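You operate a simulated robot arm through the tools that you are given. There is no shell and no other tool. Be economical: measure what you need, move in short steps, check, and stop when the job is done.

You run a simulated two-armed robot. Do the job below in one go: nothing can be reset, and whatever is moved stays where it is left.

## Task
On the top of the folding table, fold the green tea towel in half and then in half again.

It is judged by the outcome, as a careful person would: the job done as asked, and still so three seconds after it is handed in. It fails if anything else is knocked over, pushed out of place, dropped, spilled or broken. Flat cloth is picked up by pressing the open fingertips on it (5 to 10 N) and closing them slowly along it; thin cloth reads only 2 to 8 mm in the jaws.

## Robot
Two 7-joint arms with two-finger grippers on one trunk, on a base that drives. Base frame: it is fixed to the floor where the robot stands at the start and does not move with it; the origin is under the middle of the robot, x ahead of it, y to its left, z up; the surface under the hand at the start is at about z = 0.86. Readings come in m, degrees, newtons and seconds.
The left shoulder is at the start at [0.161, 0.216, 0.992], the right one opposite. With the tool pointing down near the work surface each hand reaches from about 0.1 to 0.88 m from the robot's upright axis, wherever it stands, measured 20 degrees to its own side. Places, roughly: top of the folding table [0.8, -0.1, 0.9]. Payload 3.18 kg a hand.
The TCP of each hand is the grasp point between the finger pads, 0.03 m short of the fingertips. In the tool frame z runs along the fingers and y along their closing line. Largest opening 0.144 m; the body of the gripper starts 0.103 m behind the TCP.
Orientation is that of the tool frame in the base frame, as a unit quaternion [x, y, z, w]. With the fingers straight down and closing along the base's y, the tool's x points along the base's -x, its y along +y and its z along -z.

## Interface
- The arms move only by the tool move_arm. It takes "left_deltas", "right_deltas" or both (then of equal length, played together; a hand with none holds still); each is a list of rows, each an object (a shift or turn left out is 0, a gripper value left out holds the last) with "hand": the gripper command, from -1 (fully open) to 1 (shut), values between in proportion; "travel": the shift along the tool's x, y, z in m, a list of three; "dr": the turn, a rotation vector about the tool's x, y, z in degrees, a list of three. In form: [{"hand": hand, "travel": [tx, ty, tz], "dr": [wx, wy, wz]}, ...]. A call has 1 to 10 rows; each row is the pose to reach, as a shift and turn from the pose commanded when the call began, along the tool's axes at that moment. A row lasts 0.2 s, in which the tool goes at most 0.05 m and 8.6 degrees; a call with a longer step from one row to the next is refused whole, and so is a gripper value outside its range. Where a pose cannot be reached the arm comes as near as it can. A force on the tool above 40 N (or 10 N above the force at the start of the call, whichever is more), or a blocked arm, ends the call early, and 0.2 s more pass. Each finger halts on what it meets, pressing with about 33 N; the grip force reading is that of the motor and also rises with nothing between the fingers. The clock runs only during rows and for 0.2 s after the last one: add rows that repeat a pose to give the fingers time. The reply holds the time, the measured pose of the TCP, the force on the tool along the base axes, the opening and the grip force, in the units named above and with some noise, with the torque about the TCP (base axes, N m) and any sound that the robot's microphone picked up, and new pictures: "show" is both (left out), scene, wrist or none (wrist: the cameras of the hands that moved).
- Cameras (640 x 400 px; columns grow to the right, rows downward): "scene" is now at [0.3019, -0.0143, 1.1663]; the picture's right is [-0.18, -0.98, 0.00], its down [-0.58, 0.11, -0.81] and it looks along [0.79, -0.15, -0.59] (base axes); focal length 214 px, centre (320, 200). "left" rides on the left gripper at [0.076, -0.016, -0.143] in its tool frame; the picture's right is [0.21, 0.98, 0.00], its down [-0.84, 0.18, -0.51] and it looks along [-0.50, 0.11, 0.86] (tool axes); focal length 218 px, centre (320, 200). "right" rides on the right gripper at [0.076, 0.016, -0.143] in its tool frame; the picture's right is [-0.21, 0.98, 0.00], its down [-0.84, -0.18, -0.51] and it looks along [-0.50, -0.11, 0.86] (tool axes); focal length 218 px, centre (320, 200).
- raise_lower(by): slides the trunk up (or, below 0, down) by that many m; the arms and the scene camera ride with it, the base frame stays. It gives what a move gives, with no picture.
- drive_base(legs): drives the robot by 1 to 6 legs, each [ahead, left, turn to the left] in m, m and degrees, along the robot's own axes; the way and the turn of a leg run together, so that a leg with both is an arc; at most 1.5 m and 180 degrees a leg. The arms and the cameras ride along, it lands a little off, and it stops where it bumps. It gives what a move gives, and a new picture of the scene camera.
- pan_tilt(pan, tilt): turns the head with the scene camera to pan (to the left, within 80 degrees either way) and tilt (down, from -29 to 69), counted from straight ahead of the robot. It gives what a move gives, and a new picture of the scene camera.
- probe_pixels(camera, pixels): for up to 12 pixels [column, row] of the newest picture of that camera ("zoom" is the newest enlarged one), the place [x, y, z] in the base frame of the surface seen there, good to about 0.002 m. No time passes.
- inspect(camera, box): a new picture of the part [left, top, right, bottom] of that camera's present view, enlarged. No time passes.
- finish_job(): hands the job in; it is judged then, once.

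Go step by step. Measure first, check grasps and placings, and put right what went wrong. The budget is 80 turns and 260 pictures, counting those below and the enlarged ones. Unless the task says otherwise, let go and move clear before handing in, and close with one line.

The tools are called after ">>>" as a command line: name --argument value ..., lists and objects as JSON in quotes. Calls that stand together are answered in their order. move_arm: Moves the arms, as the interface text tells. Its arguments: {"type":"object","properties":{"left_deltas":{"type":"array","items":{"type":"object","properties":{"hand":{"type":"number"},"travel":{"type":"array","items":{"type":"number"}},"dr":{"type":"array","items":{"type":"number"}}}}},"right_deltas":{"type":"array","items":{"type":"object","properties":{"hand":{"type":"number"},"travel":{"type":"array","items":{"type":"number"}},"dr":{"type":"array","items":{"type":"number"}}}}},"show":{"type":"string","enum":["both","scene","wrist","none"]}},"required":[]} The other tools are called the same way: raise_lower (by) slides the trunk up or down; drive_base (legs) drives the base; pan_tilt (pan, tilt) turns the head that bears the scene camera; probe_pixels (camera, pixels) gives the place of the surface under pixels of a picture; inspect (camera, box) takes an enlarged picture of a part of a camera's view; finish_job () hands the job in.

At the start:

```text
clock: 0.0
left_eef_pos: [0.4933, 0.0369, 1.016]
left_tcp_rot: [0.0, 1.0, 0.0, 0.0]
left_wrist_force: [-0.4, -0.7, -0.7]
left_wrist_torque: [-0.03, 0.03, -0.02]
left_gripper_width: 0.144
left_gripper_force: 0.0
right_eef_pos: [0.3974, -0.2953, 1.1018]
right_tcp_rot: [0.0, 1.0, 0.002, 0.0]
right_wrist_force: [0.4, 0.5, -0.3]
right_wrist_torque: [-0.02, -0.01, -0.01]
right_gripper_width: 0.144
right_gripper_force: 0.1
trunk travel left (down, up): [-0.082, 0.287]
robot x, y, heading: [-0.0015, 0.0012, -0.0]
head pan, tilt: [-10.6, 36.2]
```

scene: 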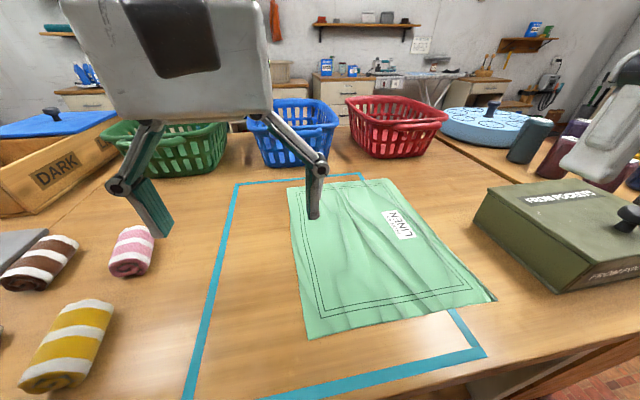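
right: 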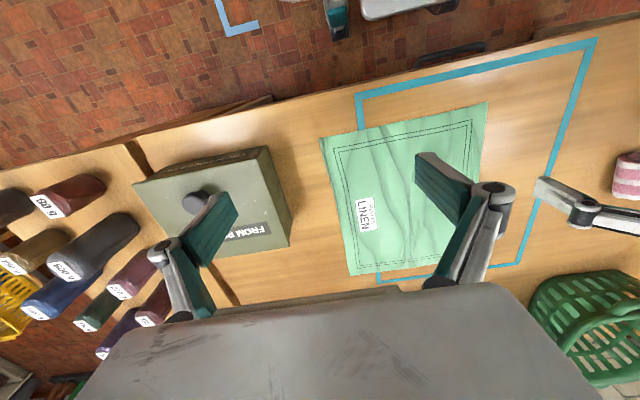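
left: 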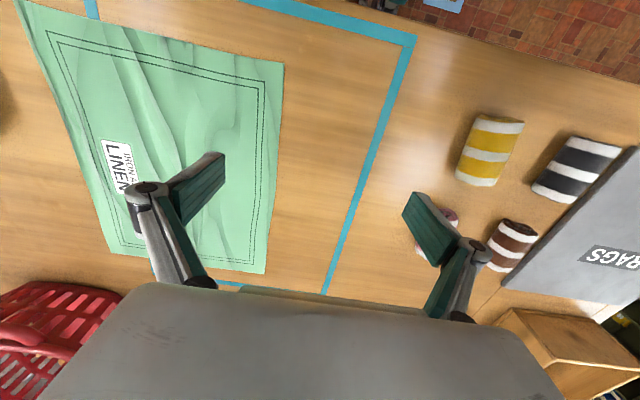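

The scene picture shows the green towel with corners near (289,188), (388,179), (494,300), (308,338). I'll measure these and the tape and nearby objects.

>>> probe_pixels --camera "scene" --pixels '[[290, 190], [387, 181], [491, 299], [309, 336], [340, 185], [298, 260], [440, 240], [400, 318], [360, 250], [230, 300], [480, 352], [482, 225]]'

>>> inspect --camera "scene" --box '[260, 160, 520, 350]'

```text
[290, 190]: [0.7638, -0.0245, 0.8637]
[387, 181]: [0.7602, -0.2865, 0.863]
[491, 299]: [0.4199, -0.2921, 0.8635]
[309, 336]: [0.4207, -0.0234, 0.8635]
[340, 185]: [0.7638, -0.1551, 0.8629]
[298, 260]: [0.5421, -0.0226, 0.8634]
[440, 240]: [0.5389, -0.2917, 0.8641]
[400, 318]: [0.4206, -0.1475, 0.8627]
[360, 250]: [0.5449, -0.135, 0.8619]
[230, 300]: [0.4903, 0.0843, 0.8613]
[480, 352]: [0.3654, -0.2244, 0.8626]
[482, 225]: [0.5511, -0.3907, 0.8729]
```

```text
2.11 times, centred on (390, 255) of scene
```

zoom: 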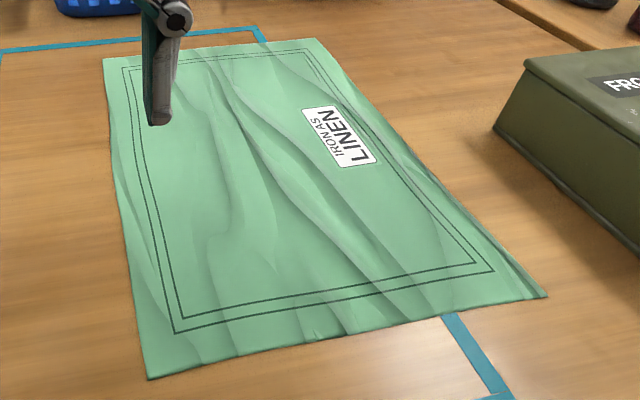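

The towel is about 0.343 m (x 0.42–0.763) by 0.267 m (y -0.291 to -0.024), on a table at z≈0.862. I'll bring both hands over the near corners with partly closed fingers, and probe the box on the right for clearance.

>>> probe_pixels --camera "scene" --pixels '[[488, 190], [476, 222], [550, 290], [500, 200], [280, 140], [360, 140]]'

>>> move_arm --left_deltas '[{"hand": 0.2, "travel": [0.014, -0.022, 0.016]}, {"hand": 0.5, "travel": [0.028, -0.044, 0.032]}, {"hand": 0.58, "travel": [0.042, -0.066, 0.048]}, {"hand": 0.58, "travel": [0.057, -0.089, 0.066]}, {"hand": 0.58, "travel": [0.057, -0.089, 0.066]}]' --right_deltas '[{"hand": 0.2, "travel": [-0.01, 0.008, 0.038]}, {"hand": 0.5, "travel": [-0.02, 0.016, 0.076]}, {"hand": 0.58, "travel": [-0.03, 0.024, 0.114]}, {"hand": 0.58, "travel": [-0.039, 0.032, 0.152]}, {"hand": 0.58, "travel": [-0.039, 0.032, 0.152]}]'

```text
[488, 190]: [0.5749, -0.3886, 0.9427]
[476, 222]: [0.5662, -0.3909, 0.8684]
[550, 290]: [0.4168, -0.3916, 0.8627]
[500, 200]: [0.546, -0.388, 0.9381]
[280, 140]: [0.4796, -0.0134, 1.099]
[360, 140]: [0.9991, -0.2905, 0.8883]
```

```text
clock: 1.2
left_eef_pos: [0.436, -0.0529, 0.9502]
left_tcp_rot: [0.0, 1.0, 0.0, 0.001]
left_wrist_force: [-0.5, -0.9, 0.0]
left_wrist_torque: [0.02, 0.02, 0.0]
left_gripper_width: 0.0302
left_gripper_force: 0.0
right_eef_pos: [0.4365, -0.2629, 0.9509]
right_tcp_rot: [0.0, 1.0, 0.001, 0.0]
right_wrist_force: [0.2, -1.2, 0.3]
right_wrist_torque: [0.0, -0.03, 0.0]
right_gripper_width: 0.03
right_gripper_force: 0.0
trunk travel left (down, up): [-0.082, 0.287]
robot x, y, heading: [-0.0007, -0.0005, 0.2]
head pan, tilt: [-10.6, 36.2]
```

scene: 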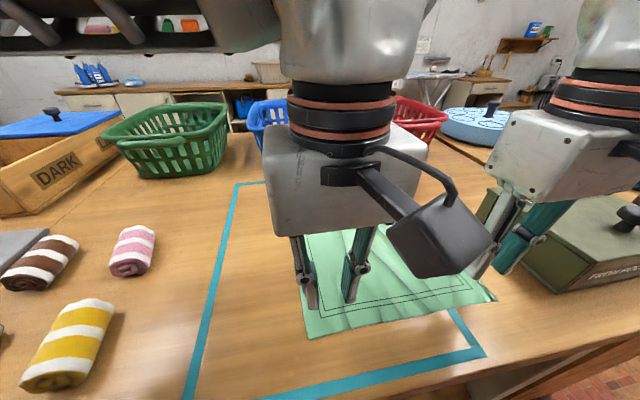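
right: 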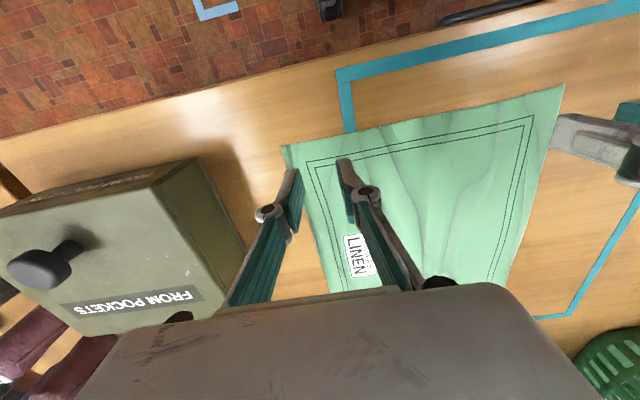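
left: 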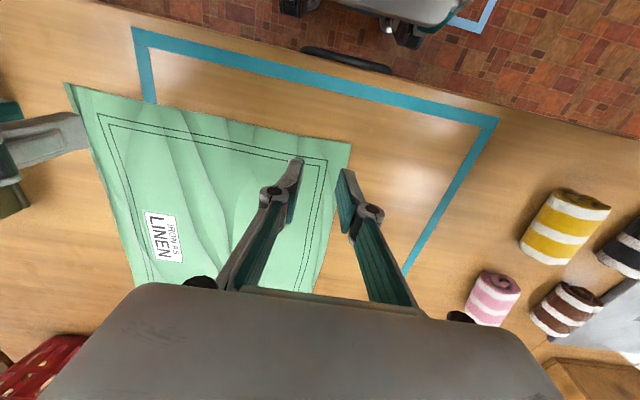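

Both hands are above the near corners. I'll lower until the fingertips nearly touch, then feel for contact.

>>> move_arm --left_deltas '[{"travel": [0, 0, 0.03]}, {"travel": [0, 0, 0.048]}, {"travel": [0, 0, 0.054]}, {"travel": [0, 0, 0.057]}]' --right_deltas '[{"travel": [0, 0, 0.03]}, {"travel": [0, 0, 0.048]}, {"travel": [0, 0, 0.054]}, {"travel": [0, 0, 0.057]}]' --show "wrist"

```text
clock: 2.2
left_eef_pos: [0.436, -0.0536, 0.8919]
left_tcp_rot: [0.0, 1.0, -0.001, 0.0]
left_wrist_force: [-0.2, -1.6, 0.2]
left_wrist_torque: [-0.01, -0.03, -0.02]
left_gripper_width: 0.0304
left_gripper_force: 0.1
right_eef_pos: [0.4372, -0.2634, 0.8932]
right_tcp_rot: [0.001, 1.0, 0.001, 0.0]
right_wrist_force: [1.3, -0.6, 0.0]
right_wrist_torque: [0.01, -0.01, 0.03]
right_gripper_width: 0.0302
right_gripper_force: 0.0
trunk travel left (down, up): [-0.082, 0.287]
robot x, y, heading: [0.0047, 0.0015, 0.0]
head pan, tilt: [-10.6, 36.2]
```

right: 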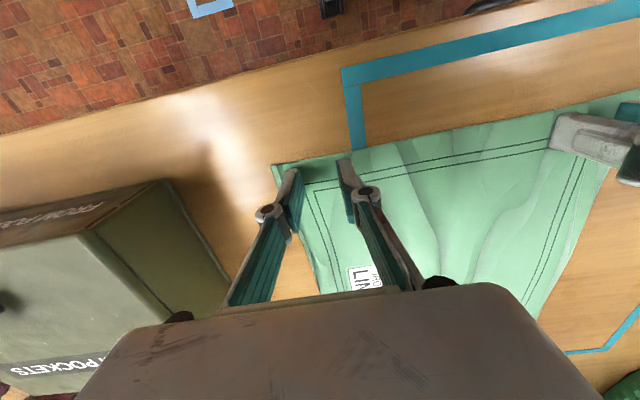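
left: 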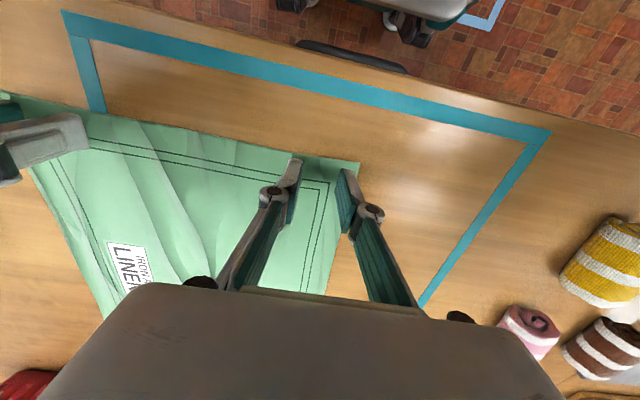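

Fingertips are just at the cloth, with no force yet. I'll press a few mm further.

>>> move_arm --left_deltas '[{"travel": [0, 0, 0.0015]}, {"travel": [0, 0, 0.003]}]' --right_deltas '[{"travel": [0, 0, 0.0015]}, {"travel": [0, 0, 0.003]}]' --show "none"

```text
clock: 2.8
left_eef_pos: [0.4356, -0.0534, 0.8919]
left_tcp_rot: [0.001, 1.0, 0.0, 0.0]
left_wrist_force: [-0.9, 0.2, 5.7]
left_wrist_torque: [0.07, 0.07, -0.02]
left_gripper_width: 0.0302
left_gripper_force: 0.1
right_eef_pos: [0.437, -0.263, 0.8899]
right_tcp_rot: [0.002, 1.0, 0.0, 0.001]
right_wrist_force: [-0.5, 0.2, 3.9]
right_wrist_torque: [-0.01, 0.06, -0.01]
right_gripper_width: 0.0303
right_gripper_force: 0.0
trunk travel left (down, up): [-0.082, 0.287]
robot x, y, heading: [-0.0018, 0.0003, 0.1]
head pan, tilt: [-10.6, 36.2]
```

Contact: 5.7 N left and 3.9 N right. I'll press a touch more and close slowly.

>>> move_arm --left_deltas '[{"hand": 0.58, "travel": [0, 0, 0.0005]}, {"hand": 0.64, "travel": [0, 0, 0.0005]}, {"hand": 0.7, "travel": [0, 0, 0.0005]}, {"hand": 0.76, "travel": [0, 0, 0.0005]}, {"hand": 0.82, "travel": [0, 0, 0.0005]}, {"hand": 0.88, "travel": [0, 0, 0.0005]}, {"hand": 0.94, "travel": [0, 0, 0.0005]}, {"hand": 1.0, "travel": [0, 0, 0.0005]}, {"hand": 1.0, "travel": [0, 0, 0.0005]}]' --right_deltas '[{"hand": 0.58, "travel": [0, 0, 0.0015]}, {"hand": 0.64, "travel": [0, 0, 0.0015]}, {"hand": 0.7, "travel": [0, 0, 0.0015]}, {"hand": 0.76, "travel": [0, 0, 0.0015]}, {"hand": 0.82, "travel": [0, 0, 0.0015]}, {"hand": 0.88, "travel": [0, 0, 0.0015]}, {"hand": 0.94, "travel": [0, 0, 0.0015]}, {"hand": 1.0, "travel": [0, 0, 0.0015]}, {"hand": 1.0, "travel": [0, 0, 0.0015]}]' --show "wrist"

```text
clock: 4.8
left_eef_pos: [0.436, -0.052, 0.8895]
left_tcp_rot: [0.001, 1.0, 0.0, 0.0]
left_wrist_force: [-0.2, -0.4, 0.4]
left_wrist_torque: [-0.02, -0.03, -0.02]
left_gripper_width: 0.0
left_gripper_force: 31.0
right_eef_pos: [0.4359, -0.2627, 0.8898]
right_tcp_rot: [0.0, 1.0, 0.0, 0.001]
right_wrist_force: [0.2, -1.2, 13.0]
right_wrist_torque: [-0.05, 0.06, 0.06]
right_gripper_width: 0.0061
right_gripper_force: 32.7
trunk travel left (down, up): [-0.082, 0.287]
robot x, y, heading: [0.0002, -0.0013, 0.1]
head pan, tilt: [-10.6, 36.2]
```

right: 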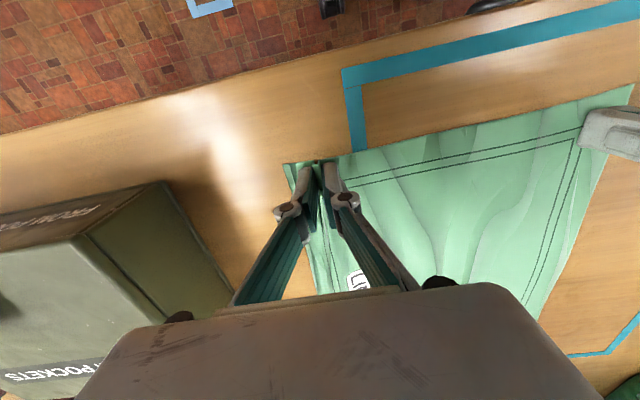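
left: 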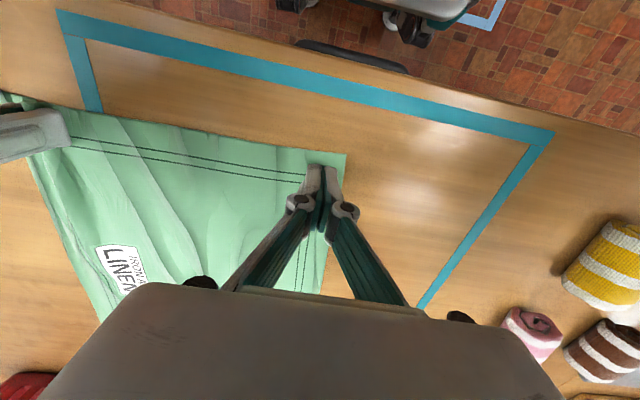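

The right hand holds cloth (6.1 mm), but the left slipped (0.0). I'll lift the left slightly, reopen it and press harder.

>>> move_arm --left_deltas '[{"hand": 1.0, "travel": [0, 0, -0.006]}, {"hand": 0.58, "travel": [0, 0, -0.006]}, {"hand": 0.58, "travel": [0, 0, -0.001]}, {"hand": 0.58, "travel": [0, 0, 0.0015]}, {"hand": 0.58, "travel": [0, 0, 0.0015]}]' --show "none"

```text
clock: 6.0
left_eef_pos: [0.4374, -0.0531, 0.8904]
left_tcp_rot: [-0.001, 1.0, -0.003, 0.003]
left_wrist_force: [2.6, 1.9, 26.1]
left_wrist_torque: [0.11, 0.05, 0.02]
left_gripper_width: 0.0308
left_gripper_force: 0.8
right_eef_pos: [0.4355, -0.2617, 0.8884]
right_tcp_rot: [0.001, 1.0, 0.0, 0.001]
right_wrist_force: [-0.5, 0.2, 0.6]
right_wrist_torque: [0.0, 0.01, 0.01]
right_gripper_width: 0.006
right_gripper_force: 33.1
trunk travel left (down, up): [-0.082, 0.287]
robot x, y, heading: [0.0013, 0.0014, -0.0]
head pan, tilt: [-10.6, 36.2]
```

26 N is too much, so I'll back off 1.7 mm and check the force.

>>> move_arm --left_deltas '[{"travel": [0, 0, -0.0017]}, {"travel": [0, 0, -0.0017]}]' --show "none"

```text
clock: 6.6
left_eef_pos: [0.437, -0.0534, 0.8904]
left_tcp_rot: [0.0, 1.0, 0.0, 0.001]
left_wrist_force: [3.4, 2.3, 24.7]
left_wrist_torque: [0.0, -0.05, 0.02]
left_gripper_width: 0.0306
left_gripper_force: 0.0
right_eef_pos: [0.4362, -0.2617, 0.8906]
right_tcp_rot: [0.001, 1.0, 0.0, 0.0]
right_wrist_force: [-0.4, 0.1, 1.3]
right_wrist_torque: [0.01, 0.01, 0.01]
right_gripper_width: 0.0058
right_gripper_force: 32.9
trunk travel left (down, up): [-0.082, 0.287]
robot x, y, heading: [-0.0001, -0.0009, -0.0]
head pan, tilt: [-10.6, 36.2]
```

>>> move_arm --left_deltas '[{"travel": [0, 0, -0.0015]}, {"travel": [0, 0, -0.0015]}]' --show "none"

```text
clock: 7.2
left_eef_pos: [0.4364, -0.0525, 0.89]
left_tcp_rot: [0.0, 1.0, 0.0, 0.0]
left_wrist_force: [3.9, -1.1, 11.8]
left_wrist_torque: [-0.11, 0.0, 0.02]
left_gripper_width: 0.0299
left_gripper_force: 0.1
right_eef_pos: [0.4374, -0.2624, 0.8904]
right_tcp_rot: [0.0, 1.0, 0.002, 0.001]
right_wrist_force: [-1.7, 0.8, 6.2]
right_wrist_torque: [0.0, 0.11, 0.0]
right_gripper_width: 0.0059
right_gripper_force: 32.7
trunk travel left (down, up): [-0.082, 0.287]
robot x, y, heading: [-0.0005, -0.0019, -0.0]
head pan, tilt: [-10.6, 36.2]
```

Now 11.8 N, about right. I'll close slowly with slight added press.

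>>> move_arm --left_deltas '[{"hand": 0.63, "travel": [0, 0, 0.0]}, {"hand": 0.68, "travel": [0, 0, 0.0]}, {"hand": 0.73, "travel": [0, 0, 0.0003]}, {"hand": 0.78, "travel": [0, 0, 0.0003]}, {"hand": 0.83, "travel": [0, 0, 0.0005]}, {"hand": 0.88, "travel": [0, 0, 0.0005]}, {"hand": 0.93, "travel": [0, 0, 0.0005]}, {"hand": 1.0, "travel": [0, 0, 0.0005]}, {"hand": 1.0, "travel": [0, 0, 0.0005]}]' --show "wrist"

```text
clock: 9.2
left_eef_pos: [0.437, -0.0538, 0.8906]
left_tcp_rot: [0.0, 1.0, -0.001, -0.001]
left_wrist_force: [0.7, -4.2, 2.4]
left_wrist_torque: [-0.15, 0.03, 0.02]
left_gripper_width: 0.0029
left_gripper_force: 28.5
right_eef_pos: [0.436, -0.2623, 0.8895]
right_tcp_rot: [0.0, 1.0, 0.001, 0.001]
right_wrist_force: [-0.3, 3.4, 6.8]
right_wrist_torque: [0.06, 0.09, 0.01]
right_gripper_width: 0.006
right_gripper_force: 33.3
trunk travel left (down, up): [-0.082, 0.287]
robot x, y, heading: [-0.0001, 0.0013, -0.0]
head pan, tilt: [-10.6, 36.2]
```

left: 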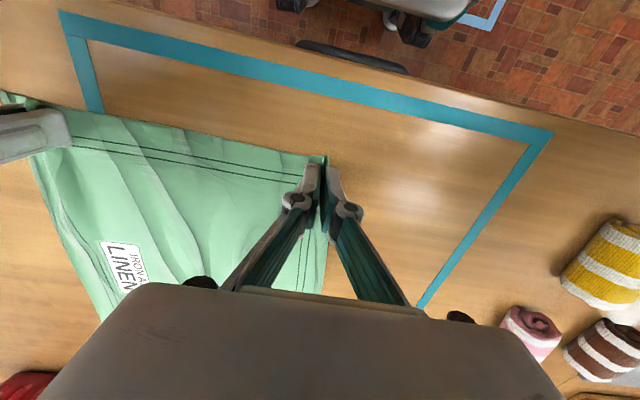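

Both hands hold cloth (2.9 and 5.9 mm). I'll lift a little, spreading the hands by about 1 cm each, and check.

>>> move_arm --left_deltas '[{"travel": [-0.005, 0.003, -0.02]}, {"travel": [-0.01, 0.006, -0.04]}, {"travel": [-0.02, 0.01, -0.06]}, {"travel": [-0.02, 0.01, -0.06]}]' --right_deltas '[{"travel": [-0.005, 0.0, -0.02]}, {"travel": [-0.01, -0.003, -0.04]}, {"travel": [-0.02, -0.005, -0.06]}, {"travel": [-0.02, -0.005, -0.06]}]'

```text
clock: 10.2
left_eef_pos: [0.4572, -0.0432, 0.9504]
left_tcp_rot: [0.0, 1.0, 0.0, 0.0]
left_wrist_force: [0.5, 0.0, 0.1]
left_wrist_torque: [0.02, 0.0, 0.0]
left_gripper_width: 0.0
left_gripper_force: 30.9
right_eef_pos: [0.4577, -0.2684, 0.9481]
right_tcp_rot: [0.001, 1.0, 0.0, 0.0]
right_wrist_force: [0.2, 0.1, 0.3]
right_wrist_torque: [0.02, -0.01, 0.03]
right_gripper_width: 0.0059
right_gripper_force: 33.1
trunk travel left (down, up): [-0.082, 0.287]
robot x, y, heading: [-0.003, 0.0006, 0.1]
head pan, tilt: [-10.6, 36.2]
```

scene: 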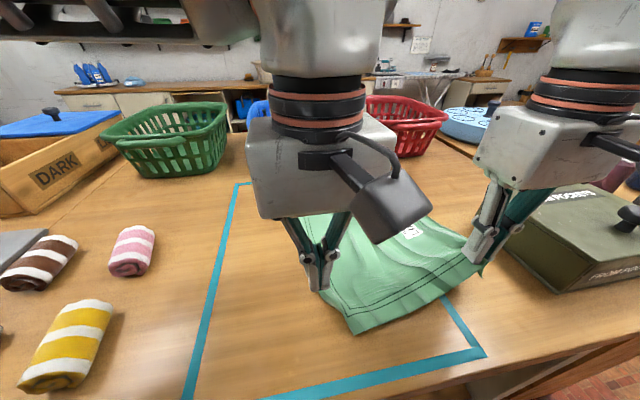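
right: 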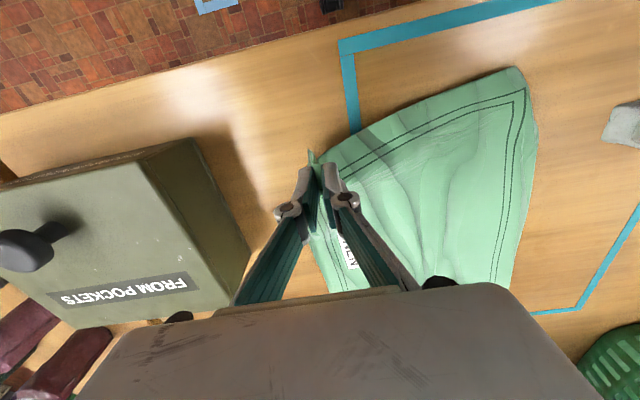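
left: 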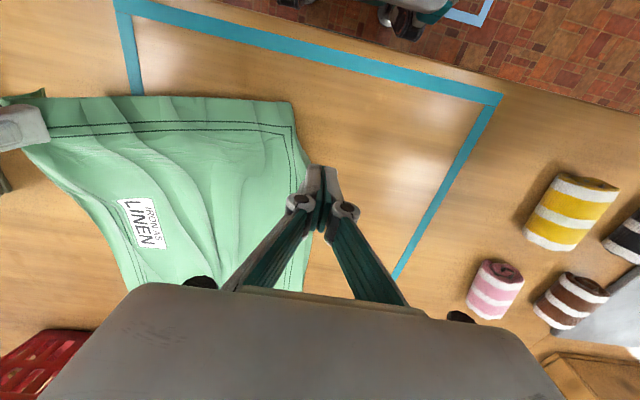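

The left lost its grip while the right still holds. I'll lower the right hand back, raise the left clear and open it, then look.

>>> move_arm --left_deltas '[{"hand": 0.6, "travel": [0, 0.02, -0.02]}, {"travel": [0, 0.04, -0.03]}, {"travel": [0, 0.06, -0.03]}, {"travel": [0, 0.06, -0.03]}]' --right_deltas '[{"travel": [0.007, 0.0, 0.02]}, {"travel": [0.014, 0.0, 0.04]}, {"travel": [0.02, 0.0, 0.058]}, {"travel": [0.02, 0.0, 0.058]}]'

```text
clock: 11.2
left_eef_pos: [0.4574, 0.0182, 0.9807]
left_tcp_rot: [0.0, 1.0, -0.001, 0.0]
left_wrist_force: [0.5, -0.7, -0.2]
left_wrist_torque: [0.03, -0.01, 0.03]
left_gripper_width: 0.0283
left_gripper_force: 0.0
right_eef_pos: [0.4368, -0.2684, 0.8902]
right_tcp_rot: [-0.001, 1.0, 0.001, 0.0]
right_wrist_force: [1.0, -0.6, 0.6]
right_wrist_torque: [-0.02, -0.02, -0.04]
right_gripper_width: 0.0058
right_gripper_force: 33.3
trunk travel left (down, up): [-0.082, 0.287]
robot x, y, heading: [-0.0006, -0.0004, 0.2]
head pan, tilt: [-10.6, 36.2]
```

scene: 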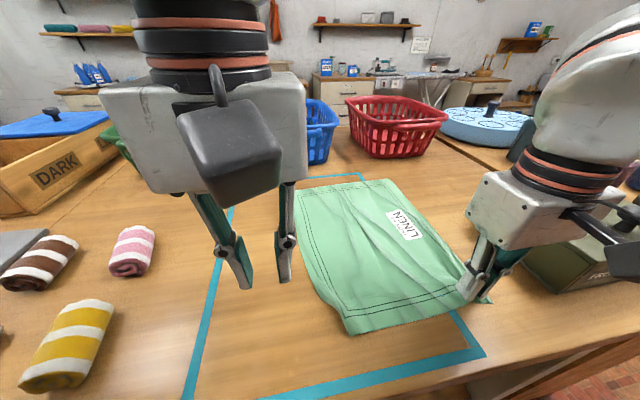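
right: 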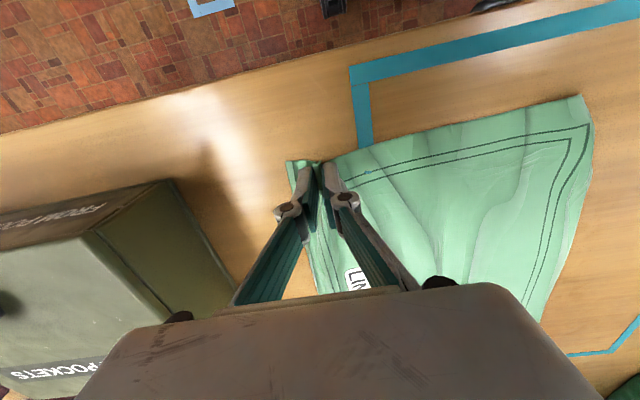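
left: 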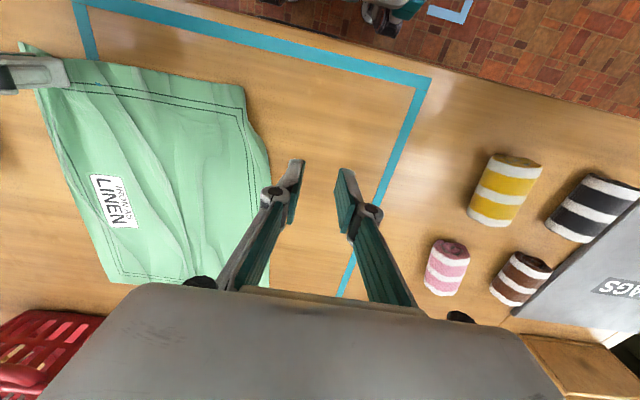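

>>> probe_pixels --camera "scene" --pixels '[[346, 331], [330, 310], [316, 283], [306, 250], [370, 315], [400, 312], [345, 318], [345, 300]]'

>>> inspect --camera "scene" --box '[280, 220, 480, 350]'

```text
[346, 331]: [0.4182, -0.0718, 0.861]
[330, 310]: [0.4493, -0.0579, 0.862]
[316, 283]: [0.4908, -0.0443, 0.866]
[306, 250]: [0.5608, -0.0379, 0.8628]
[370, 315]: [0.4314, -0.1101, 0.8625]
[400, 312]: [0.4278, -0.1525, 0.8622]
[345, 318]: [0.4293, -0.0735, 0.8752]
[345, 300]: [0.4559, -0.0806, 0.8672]
```

```text
3.08 times, centred on (380, 285) of scene
```

zoom: 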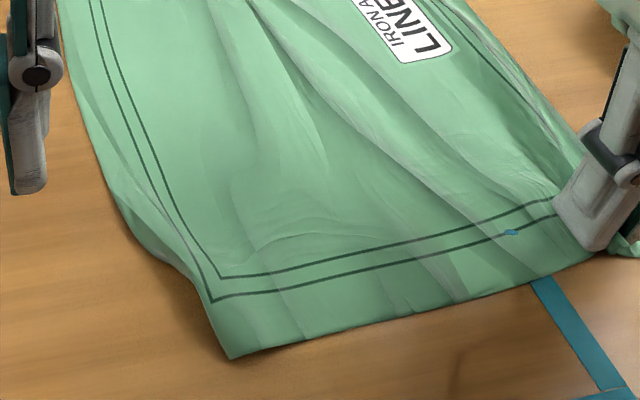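

The loose corner is now at (0.418, -0.072) with a small bump. I'll bring the left hand over (0.44, -0.1) with a 4 cm opening and descend.

>>> move_arm --left_deltas '[{"hand": 0.44, "travel": [0.01, -0.045, 0]}, {"hand": 0.44, "travel": [0.018, -0.09, 0]}, {"hand": 0.44, "travel": [0.018, -0.118, 0.03]}, {"hand": 0.44, "travel": [0.018, -0.118, 0.07]}, {"hand": 0.44, "travel": [0.018, -0.118, 0.085]}, {"hand": 0.44, "travel": [0.018, -0.118, 0.088]}, {"hand": 0.44, "travel": [0.018, -0.118, 0.0895]}]' --show "wrist"

```text
clock: 12.8
left_eef_pos: [0.4379, -0.1018, 0.8925]
left_tcp_rot: [-0.001, 1.0, -0.001, 0.0]
left_wrist_force: [0.1, 0.4, 5.7]
left_wrist_torque: [0.12, 0.05, 0.02]
left_gripper_width: 0.0409
left_gripper_force: 0.1
right_eef_pos: [0.437, -0.2681, 0.8901]
right_tcp_rot: [0.001, 1.0, 0.001, 0.001]
right_wrist_force: [0.5, 0.2, 0.7]
right_wrist_torque: [0.03, -0.01, -0.01]
right_gripper_width: 0.0056
right_gripper_force: 33.1
trunk travel left (down, up): [-0.082, 0.287]
robot x, y, heading: [-0.0012, -0.0003, -0.2]
head pan, tilt: [-10.6, 36.2]
```

left: 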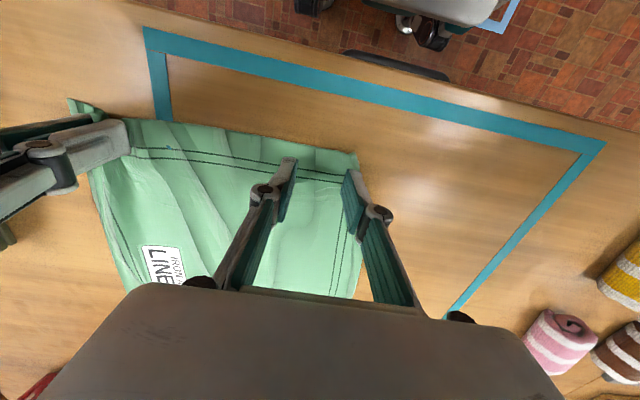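

Contact at 5.7 N. I'll add about 1 mm and close slowly.

>>> move_arm --left_deltas '[{"hand": 0.44, "travel": [0, 0, 0.001]}, {"hand": 0.51, "travel": [0, 0, 0.001]}, {"hand": 0.58, "travel": [0, 0, 0.001]}, {"hand": 0.65, "travel": [0, 0, 0.0013]}, {"hand": 0.72, "travel": [0, 0, 0.0015]}, {"hand": 0.79, "travel": [0, 0, 0.0017]}, {"hand": 0.86, "travel": [0, 0, 0.002]}, {"hand": 0.93, "travel": [0, 0, 0.002]}, {"hand": 1.0, "travel": [0, 0, 0.002]}, {"hand": 1.0, "travel": [0, 0, 0.002]}]' --show "wrist"

```text
clock: 15.0
left_eef_pos: [0.4392, -0.101, 0.8897]
left_tcp_rot: [0.0, 1.0, 0.0, 0.0]
left_wrist_force: [0.1, -0.2, 5.7]
left_wrist_torque: [-0.07, -0.03, 0.04]
left_gripper_width: 0.0031
left_gripper_force: 27.6
right_eef_pos: [0.4363, -0.2677, 0.8906]
right_tcp_rot: [0.0, 1.0, 0.001, 0.0]
right_wrist_force: [0.4, 0.1, 0.4]
right_wrist_torque: [0.0, 0.0, 0.0]
right_gripper_width: 0.0056
right_gripper_force: 33.0
trunk travel left (down, up): [-0.082, 0.287]
robot x, y, heading: [0.0026, -0.0015, 0.2]
head pan, tilt: [-10.6, 36.2]
```

left: 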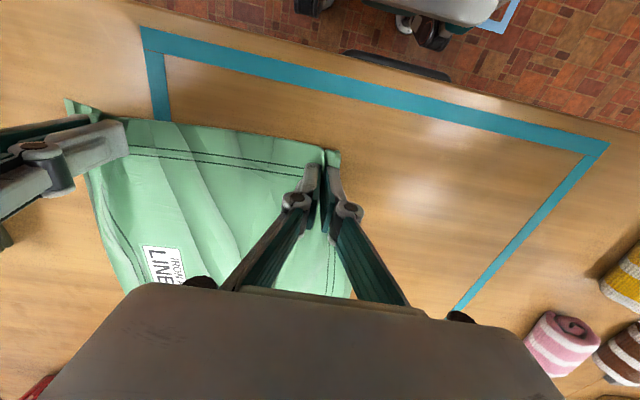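

Left reads 3.1 mm with a flap beyond the fingers. I'll lift both slowly by 4 cm and check it.

>>> move_arm --left_deltas '[{"travel": [0, 0.002, -0.01]}, {"travel": [0, 0.004, -0.02]}, {"travel": [-0.005, 0.006, -0.03]}, {"travel": [-0.01, 0.008, -0.04]}]' --right_deltas '[{"travel": [0, 0, -0.01]}, {"travel": [0, 0, -0.02]}, {"travel": [-0.005, 0, -0.03]}, {"travel": [-0.01, 0, -0.04]}]'

```text
clock: 16.0
left_eef_pos: [0.449, -0.0935, 0.9291]
left_tcp_rot: [0.0, 1.0, -0.001, 0.001]
left_wrist_force: [1.1, -4.9, 2.4]
left_wrist_torque: [-0.09, 0.01, 0.1]
left_gripper_width: 0.0019
left_gripper_force: 37.0
right_eef_pos: [0.4462, -0.2678, 0.9317]
right_tcp_rot: [0.0, 1.0, 0.0, 0.0]
right_wrist_force: [0.1, 5.5, -0.1]
right_wrist_torque: [0.1, -0.01, 0.0]
right_gripper_width: 0.0063
right_gripper_force: 33.3
trunk travel left (down, up): [-0.082, 0.287]
robot x, y, heading: [0.0017, 0.0007, 0.0]
head pan, tilt: [-10.6, 36.2]
```

scene: 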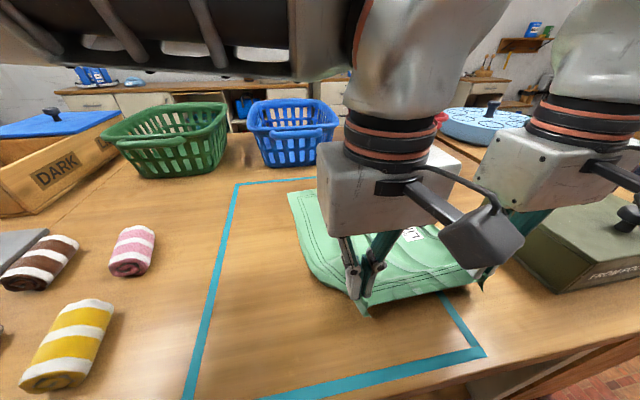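
right: 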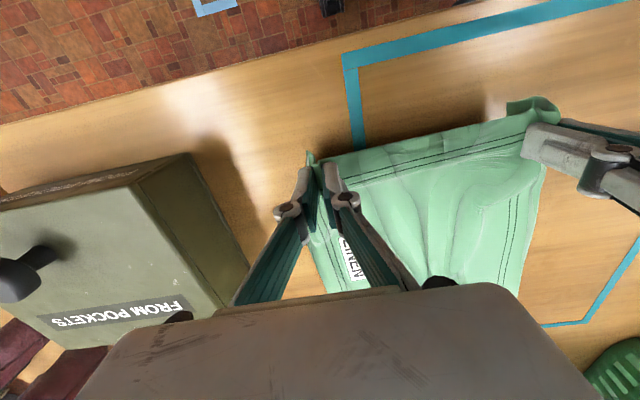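
left: 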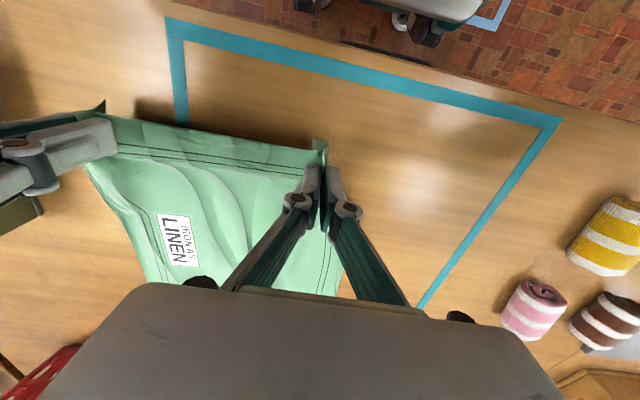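

Both hold, but with about 5 N of tension between them. I'll ease the left 6 mm inward and carry both over in an arc to the halfway point.

>>> move_arm --left_deltas '[{"travel": [-0.01, -0.004, -0.017]}, {"travel": [-0.021, -0.006, -0.034]}, {"travel": [-0.033, -0.006, -0.048]}, {"travel": [-0.046, -0.006, -0.062]}, {"travel": [-0.06, -0.006, -0.074]}, {"travel": [-0.076, -0.006, -0.084]}, {"travel": [-0.093, -0.006, -0.091]}, {"travel": [-0.111, -0.006, -0.097]}, {"travel": [-0.129, -0.006, -0.1]}, {"travel": [-0.148, -0.006, -0.101]}]' --right_deltas '[{"travel": [-0.01, 0, -0.017]}, {"travel": [-0.021, 0, -0.034]}, {"travel": [-0.033, 0, -0.048]}, {"travel": [-0.046, 0, -0.062]}, {"travel": [-0.06, 0, -0.074]}, {"travel": [-0.076, 0, -0.084]}, {"travel": [-0.093, 0, -0.091]}, {"travel": [-0.111, 0, -0.097]}, {"travel": [-0.129, 0, -0.1]}, {"travel": [-0.148, 0, -0.101]}]'

```text
clock: 18.2
left_eef_pos: [0.6007, -0.1007, 1.0259]
left_tcp_rot: [0.001, 1.0, 0.001, -0.003]
left_wrist_force: [-0.5, 0.4, -1.9]
left_wrist_torque: [0.24, 0.01, -0.02]
left_gripper_width: 0.0055
left_gripper_force: 33.3
right_eef_pos: [0.5963, -0.2712, 1.027]
right_tcp_rot: [0.004, 1.0, 0.003, -0.002]
right_wrist_force: [0.2, 0.7, -0.5]
right_wrist_torque: [0.03, 0.03, 0.03]
right_gripper_width: 0.0059
right_gripper_force: 33.7
trunk travel left (down, up): [-0.082, 0.287]
robot x, y, heading: [-0.002, 0.0015, 0.1]
head pan, tilt: [-10.6, 36.2]
```

scene: 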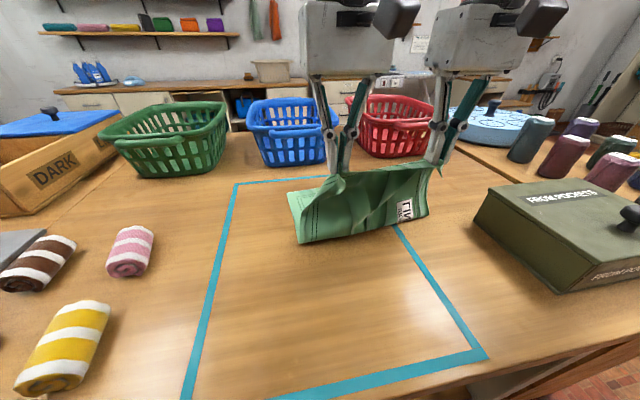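
right: 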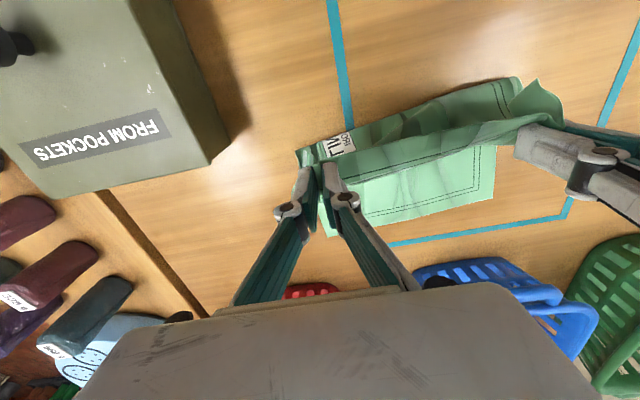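
left: 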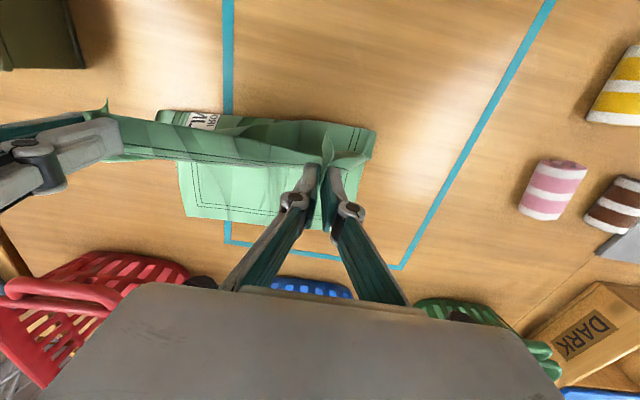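

The cloth hangs neatly with both grips firm (5.5 and 5.9 mm). I'll finish the arc down to just above the far edge.

>>> move_arm --left_deltas '[{"travel": [-0.019, 0, 0.002]}, {"travel": [-0.038, 0, 0.006]}, {"travel": [-0.057, 0, 0.013]}, {"travel": [-0.075, 0, 0.022]}, {"travel": [-0.092, 0, 0.035]}, {"travel": [-0.108, 0, 0.05]}, {"travel": [-0.122, 0, 0.068]}, {"travel": [-0.134, 0, 0.088]}, {"travel": [-0.143, 0, 0.108]}, {"travel": [-0.149, 0, 0.124]}]' --right_deltas '[{"travel": [-0.019, 0, 0.002]}, {"travel": [-0.038, 0, 0.006]}, {"travel": [-0.057, 0, 0.013]}, {"travel": [-0.075, 0, 0.022]}, {"travel": [-0.092, 0, 0.035]}, {"travel": [-0.109, 0, 0.05]}, {"travel": [-0.124, 0, 0.068]}, {"travel": [-0.137, 0, 0.088]}, {"travel": [-0.147, 0, 0.108]}, {"travel": [-0.154, 0, 0.124]}]'

```text
clock: 19.1
left_eef_pos: [0.6433, -0.1033, 1.0759]
left_tcp_rot: [0.013, 0.995, -0.1, -0.021]
left_wrist_force: [1.2, 0.8, -1.2]
left_wrist_torque: [-0.01, -0.07, -0.01]
left_gripper_width: 0.0006
left_gripper_force: 28.1
left hand out of reach, approached as far as the arm can: row 4
right_eef_pos: [0.639, -0.2518, 1.0035]
right_tcp_rot: [0.003, 1.0, -0.001, 0.001]
right_wrist_force: [0.3, 0.8, -0.4]
right_wrist_torque: [0.01, 0.05, 0.01]
right_gripper_width: 0.0056
right_gripper_force: 32.9
right hand out of reach, approached as far as the arm can: row 1, 2, 3, 4
trunk travel left (down, up): [-0.082, 0.287]
robot x, y, heading: [0.001, 0.0009, 0.0]
head pan, tilt: [-10.6, 36.2]
stopped in row 4 (left hand): the arm was blocked; the commanded pose is now the measured one
```

scene: 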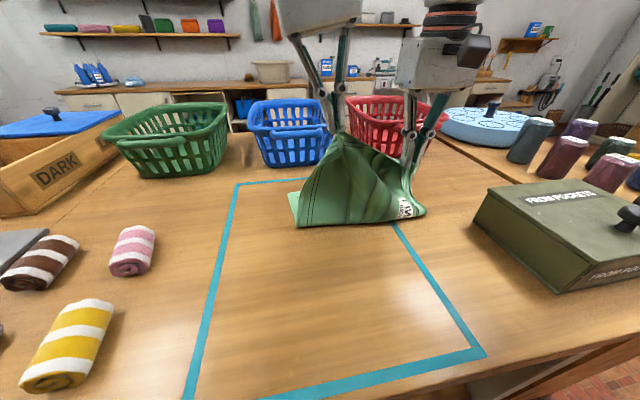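
right: 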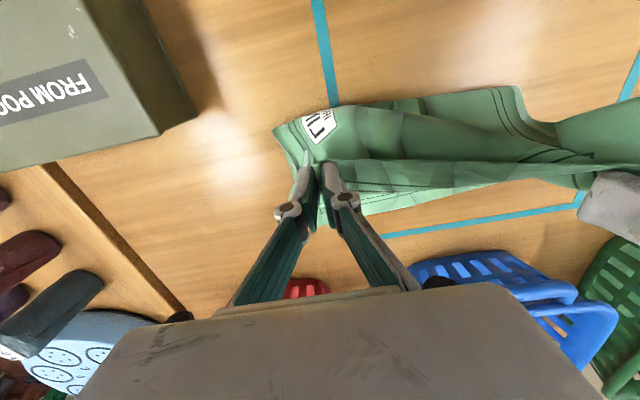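
left: 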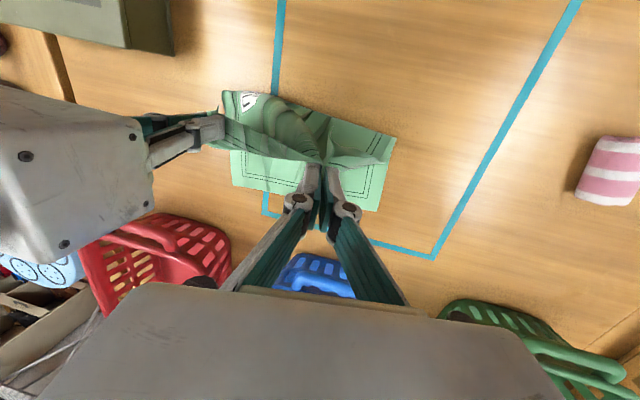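

The arms got stuck when reaching high (the left was blocked and tilted), though the cloth is still held. I'll bring both lower and straighten the left hand, where the reach is better.

>>> move_arm --left_deltas '[{"travel": [0.001, 0.005, 0.021], "dr": [-2.3, -0.5, -0.3]}, {"travel": [0.003, 0.01, 0.042], "dr": [-4.6, -1.0, -0.6]}, {"travel": [0.005, 0.015, 0.063], "dr": [-7, -1.5, -0.9]}, {"travel": [0.007, 0.02, 0.084], "dr": [-9.3, -2, -1.2]}, {"travel": [0.008, 0.024, 0.103], "dr": [-11.5, -2.4, -1.5]}, {"travel": [0.008, 0.024, 0.103], "dr": [-11.5, -2.4, -1.5]}]' --right_deltas '[{"travel": [0.001, -0.004, 0.01]}, {"travel": [0.002, -0.008, 0.02]}, {"travel": [0.004, -0.011, 0.033]}, {"travel": [0.004, -0.011, 0.033]}, {"travel": [0.004, -0.011, 0.033]}, {"travel": [0.004, -0.011, 0.033]}]' --show "scene"

```text
clock: 20.5
left_eef_pos: [0.631, -0.1011, 0.9734]
left_tcp_rot: [0.002, 1.0, -0.002, 0.0]
left_wrist_force: [-1.0, -0.2, -1.7]
left_wrist_torque: [0.0, 0.0, 0.0]
left_gripper_width: 0.0046
left_gripper_force: 35.6
right_eef_pos: [0.6338, -0.2653, 0.9704]
right_tcp_rot: [0.003, 1.0, -0.002, 0.003]
right_wrist_force: [0.0, -0.3, 0.7]
right_wrist_torque: [0.05, -0.03, 0.05]
right_gripper_width: 0.0058
right_gripper_force: 32.9
trunk travel left (down, up): [-0.082, 0.287]
robot x, y, heading: [0.0013, 0.0015, 0.1]
head pan, tilt: [-10.6, 36.2]
```

scene: 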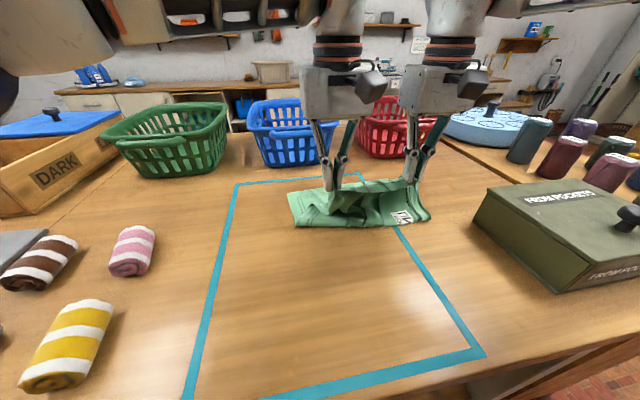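

Both hands are upright, holding (4.6 and 5.8 mm) and low. I'll move forward at this height.

>>> move_arm --left_deltas '[{"travel": [-0.02, 0, 0.0]}, {"travel": [-0.04, 0, 0.0]}, {"travel": [-0.06, 0, 0.005]}, {"travel": [-0.08, 0, 0.015]}, {"travel": [-0.1, 0, 0.03]}, {"travel": [-0.115, 0, 0.05]}, {"travel": [-0.115, 0, 0.065]}]' --right_deltas '[{"travel": [-0.02, 0, 0.0]}, {"travel": [-0.04, 0, 0.0]}, {"travel": [-0.06, 0, 0.005]}, {"travel": [-0.08, 0, 0.015]}, {"travel": [-0.1, 0, 0.03]}, {"travel": [-0.115, 0, 0.05]}, {"travel": [-0.115, 0, 0.065]}]'

```text
clock: 21.3
left_eef_pos: [0.6905, -0.0888, 1.027]
left_tcp_rot: [-0.007, 0.993, -0.116, -0.026]
left_wrist_force: [-0.4, -0.8, 0.9]
left_wrist_torque: [-0.02, 0.06, -0.02]
left_gripper_width: 0.0021
left_gripper_force: 38.7
left hand out of reach, approached as far as the arm can: row 3
right_eef_pos: [0.6803, -0.2578, 0.9597]
right_tcp_rot: [0.004, 1.0, 0.0, 0.004]
right_wrist_force: [0.1, 0.8, -0.5]
right_wrist_torque: [0.02, -0.01, 0.03]
right_gripper_width: 0.0058
right_gripper_force: 32.7
right hand out of reach, approached as far as the arm can: row 2, 3
trunk travel left (down, up): [-0.082, 0.287]
robot x, y, heading: [0.0013, 0.002, 0.1]
head pan, tilt: [-10.6, 36.2]
stopped in row 3 (left hand): the arm was blocked; the commanded pose is now the measured one
```

scene: 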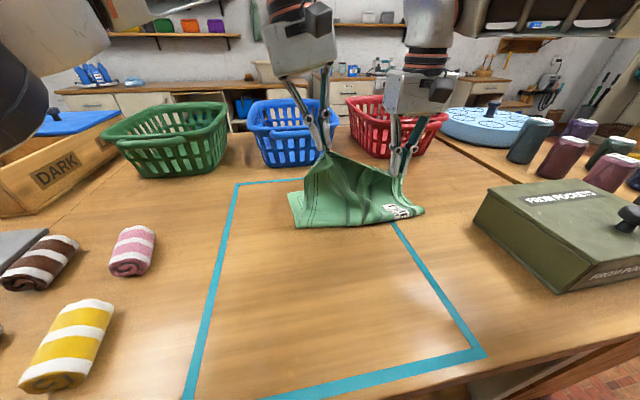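
right: 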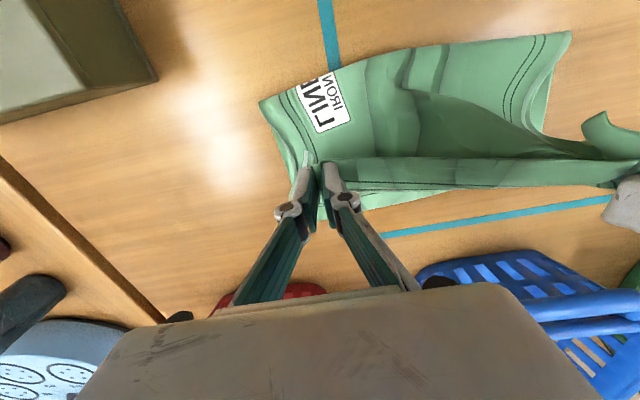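
left: 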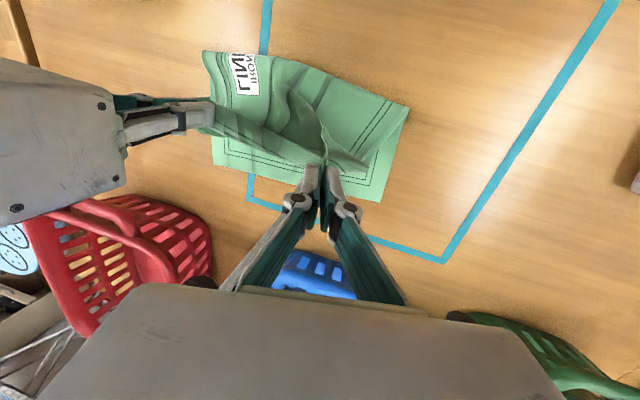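

The left arm is blocked again near x≈0.68, likely because it crosses the right arm. I'll back off to x≈0.655, then shift the base to the right so both hands sit in front of the robot.

>>> move_arm --left_deltas '[{"travel": [0.007, 0.001, 0.015], "dr": [-3.3, -0.7, 0.2]}, {"travel": [0.014, 0.003, 0.03], "dr": [-6.6, -1.5, 0.4]}, {"travel": [0.02, 0.004, 0.045], "dr": [-10, -2.2, 0.6]}, {"travel": [0.027, 0.0055, 0.062], "dr": [-13.3, -3, 0.8]}, {"travel": [0.027, 0.0055, 0.062], "dr": [-13.3, -3, 0.8]}]' --right_deltas '[{"travel": [0.007, -0.002, 0]}, {"travel": [0.014, -0.004, 0]}, {"travel": [0.02, -0.006, 0]}, {"travel": [0.025, -0.007, 0]}, {"travel": [0.025, -0.007, 0]}]' --show "none"

>>> drive_base --legs '[[0, -0.05, 0]]'

```text
clock: 22.7
left_eef_pos: [0.6723, -0.0851, 0.996]
left_tcp_rot: [-0.016, 0.999, -0.039, 0.001]
left_wrist_force: [-0.1, -3.9, 1.0]
left_wrist_torque: [-0.1, -0.03, 0.05]
left_gripper_width: 0.0005
left_gripper_force: 33.0
right_eef_pos: [0.6539, -0.2643, 0.9593]
right_tcp_rot: [0.004, 1.0, 0.0, 0.005]
right_wrist_force: [0.8, 3.4, 1.9]
right_wrist_torque: [0.05, 0.01, 0.01]
right_gripper_width: 0.0062
right_gripper_force: 33.0
trunk travel left (down, up): [-0.082, 0.287]
robot x, y, heading: [-0.0036, -0.0028, -0.2]
head pan, tilt: [-10.6, 36.2]
stopped in row 5 (left hand): the arm was blocked; the commanded pose is now the measured one
```

```text
clock: 23.8
left_eef_pos: [0.6728, -0.1341, 0.9954]
left_tcp_rot: [-0.017, 0.999, -0.037, 0.0]
left_wrist_force: [0.0, 0.0, -0.4]
left_wrist_torque: [0.01, -0.01, 0.0]
left_gripper_width: 0.0003
left_gripper_force: 31.4
right_eef_pos: [0.6544, -0.3155, 0.958]
right_tcp_rot: [0.003, 1.0, 0.001, 0.004]
right_wrist_force: [1.1, 0.6, 0.8]
right_wrist_torque: [-0.01, 0.02, 0.04]
right_gripper_width: 0.0059
right_gripper_force: 33.2
trunk travel left (down, up): [-0.082, 0.287]
robot x, y, heading: [0.0004, -0.0513, 0.1]
head pan, tilt: [-10.6, 36.2]
```

scene: 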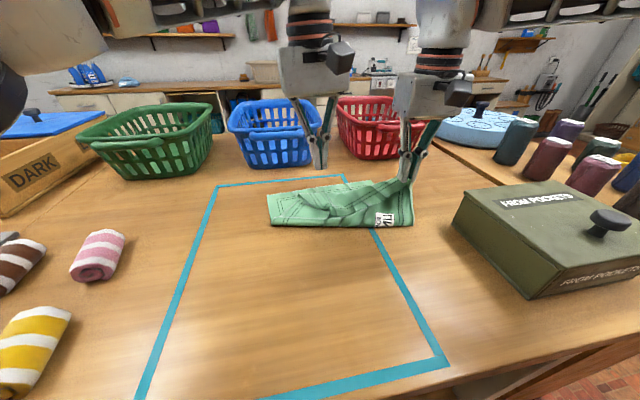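

The left lost its grip, while the right still holds its corner. I'll lift the left clear and shift the right arm back over, then continue moving the base to the right.

>>> move_arm --left_deltas '[{"travel": [0, 0.01, -0.02]}, {"travel": [0.02, 0.02, -0.04]}, {"travel": [0.05, 0.04, -0.05]}, {"travel": [0.08, 0.06, -0.05]}, {"travel": [0.1, 0.09, -0.05]}, {"travel": [0.12, 0.12, -0.05]}, {"travel": [0.12, 0.12, -0.05]}]' --right_deltas '[{"travel": [0, 0.02, 0]}, {"travel": [0, 0.04, 0]}, {"travel": [0, 0.06, 0]}, {"travel": [0, 0.08, 0]}, {"travel": [0, 0.09, 0]}, {"travel": [0, 0.09, 0]}, {"travel": [0, 0.09, 0]}]' --show "none"

>>> drive_base --legs '[[0, -0.08, 0]]'

```text
clock: 25.4
left_eef_pos: [0.5494, -0.0136, 1.0365]
left_tcp_rot: [-0.017, 0.999, -0.037, 0.001]
left_wrist_force: [-0.3, 1.0, -0.3]
left_wrist_torque: [0.0, 0.0, 0.04]
left_gripper_width: 0.0002
left_gripper_force: 30.5
right_eef_pos: [0.6494, -0.2501, 0.9577]
right_tcp_rot: [0.004, 1.0, 0.0, 0.005]
right_wrist_force: [-0.7, -0.1, 0.9]
right_wrist_torque: [0.01, -0.02, 0.01]
right_gripper_width: 0.0057
right_gripper_force: 33.3
right hand out of reach, approached as far as the arm can: row 4, 5, 6, 7
trunk travel left (down, up): [-0.082, 0.287]
robot x, y, heading: [0.0012, -0.049, 0.0]
head pan, tilt: [-10.6, 36.2]
```

```text
clock: 26.8
left_eef_pos: [0.5507, -0.0952, 1.0367]
left_tcp_rot: [-0.017, 0.999, -0.037, -0.001]
left_wrist_force: [0.2, 0.2, 0.1]
left_wrist_torque: [0.03, 0.01, -0.01]
left_gripper_width: 0.0
left_gripper_force: 30.6
right_eef_pos: [0.6487, -0.3306, 0.9574]
right_tcp_rot: [0.004, 1.0, -0.001, 0.004]
right_wrist_force: [0.5, 0.6, 0.8]
right_wrist_torque: [0.07, -0.01, -0.02]
right_gripper_width: 0.0058
right_gripper_force: 33.1
trunk travel left (down, up): [-0.082, 0.287]
robot x, y, heading: [-0.001, -0.131, -0.0]
head pan, tilt: [-10.6, 36.2]
```

scene: 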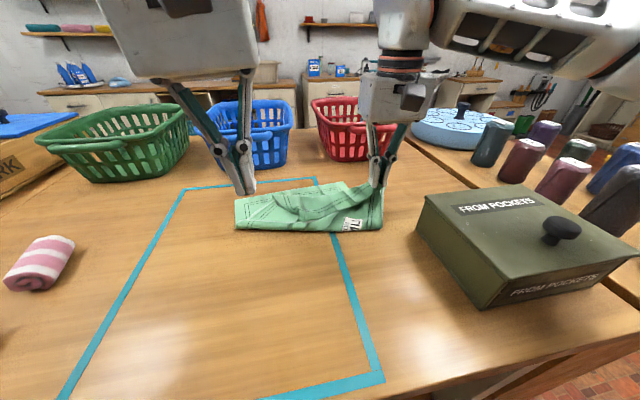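

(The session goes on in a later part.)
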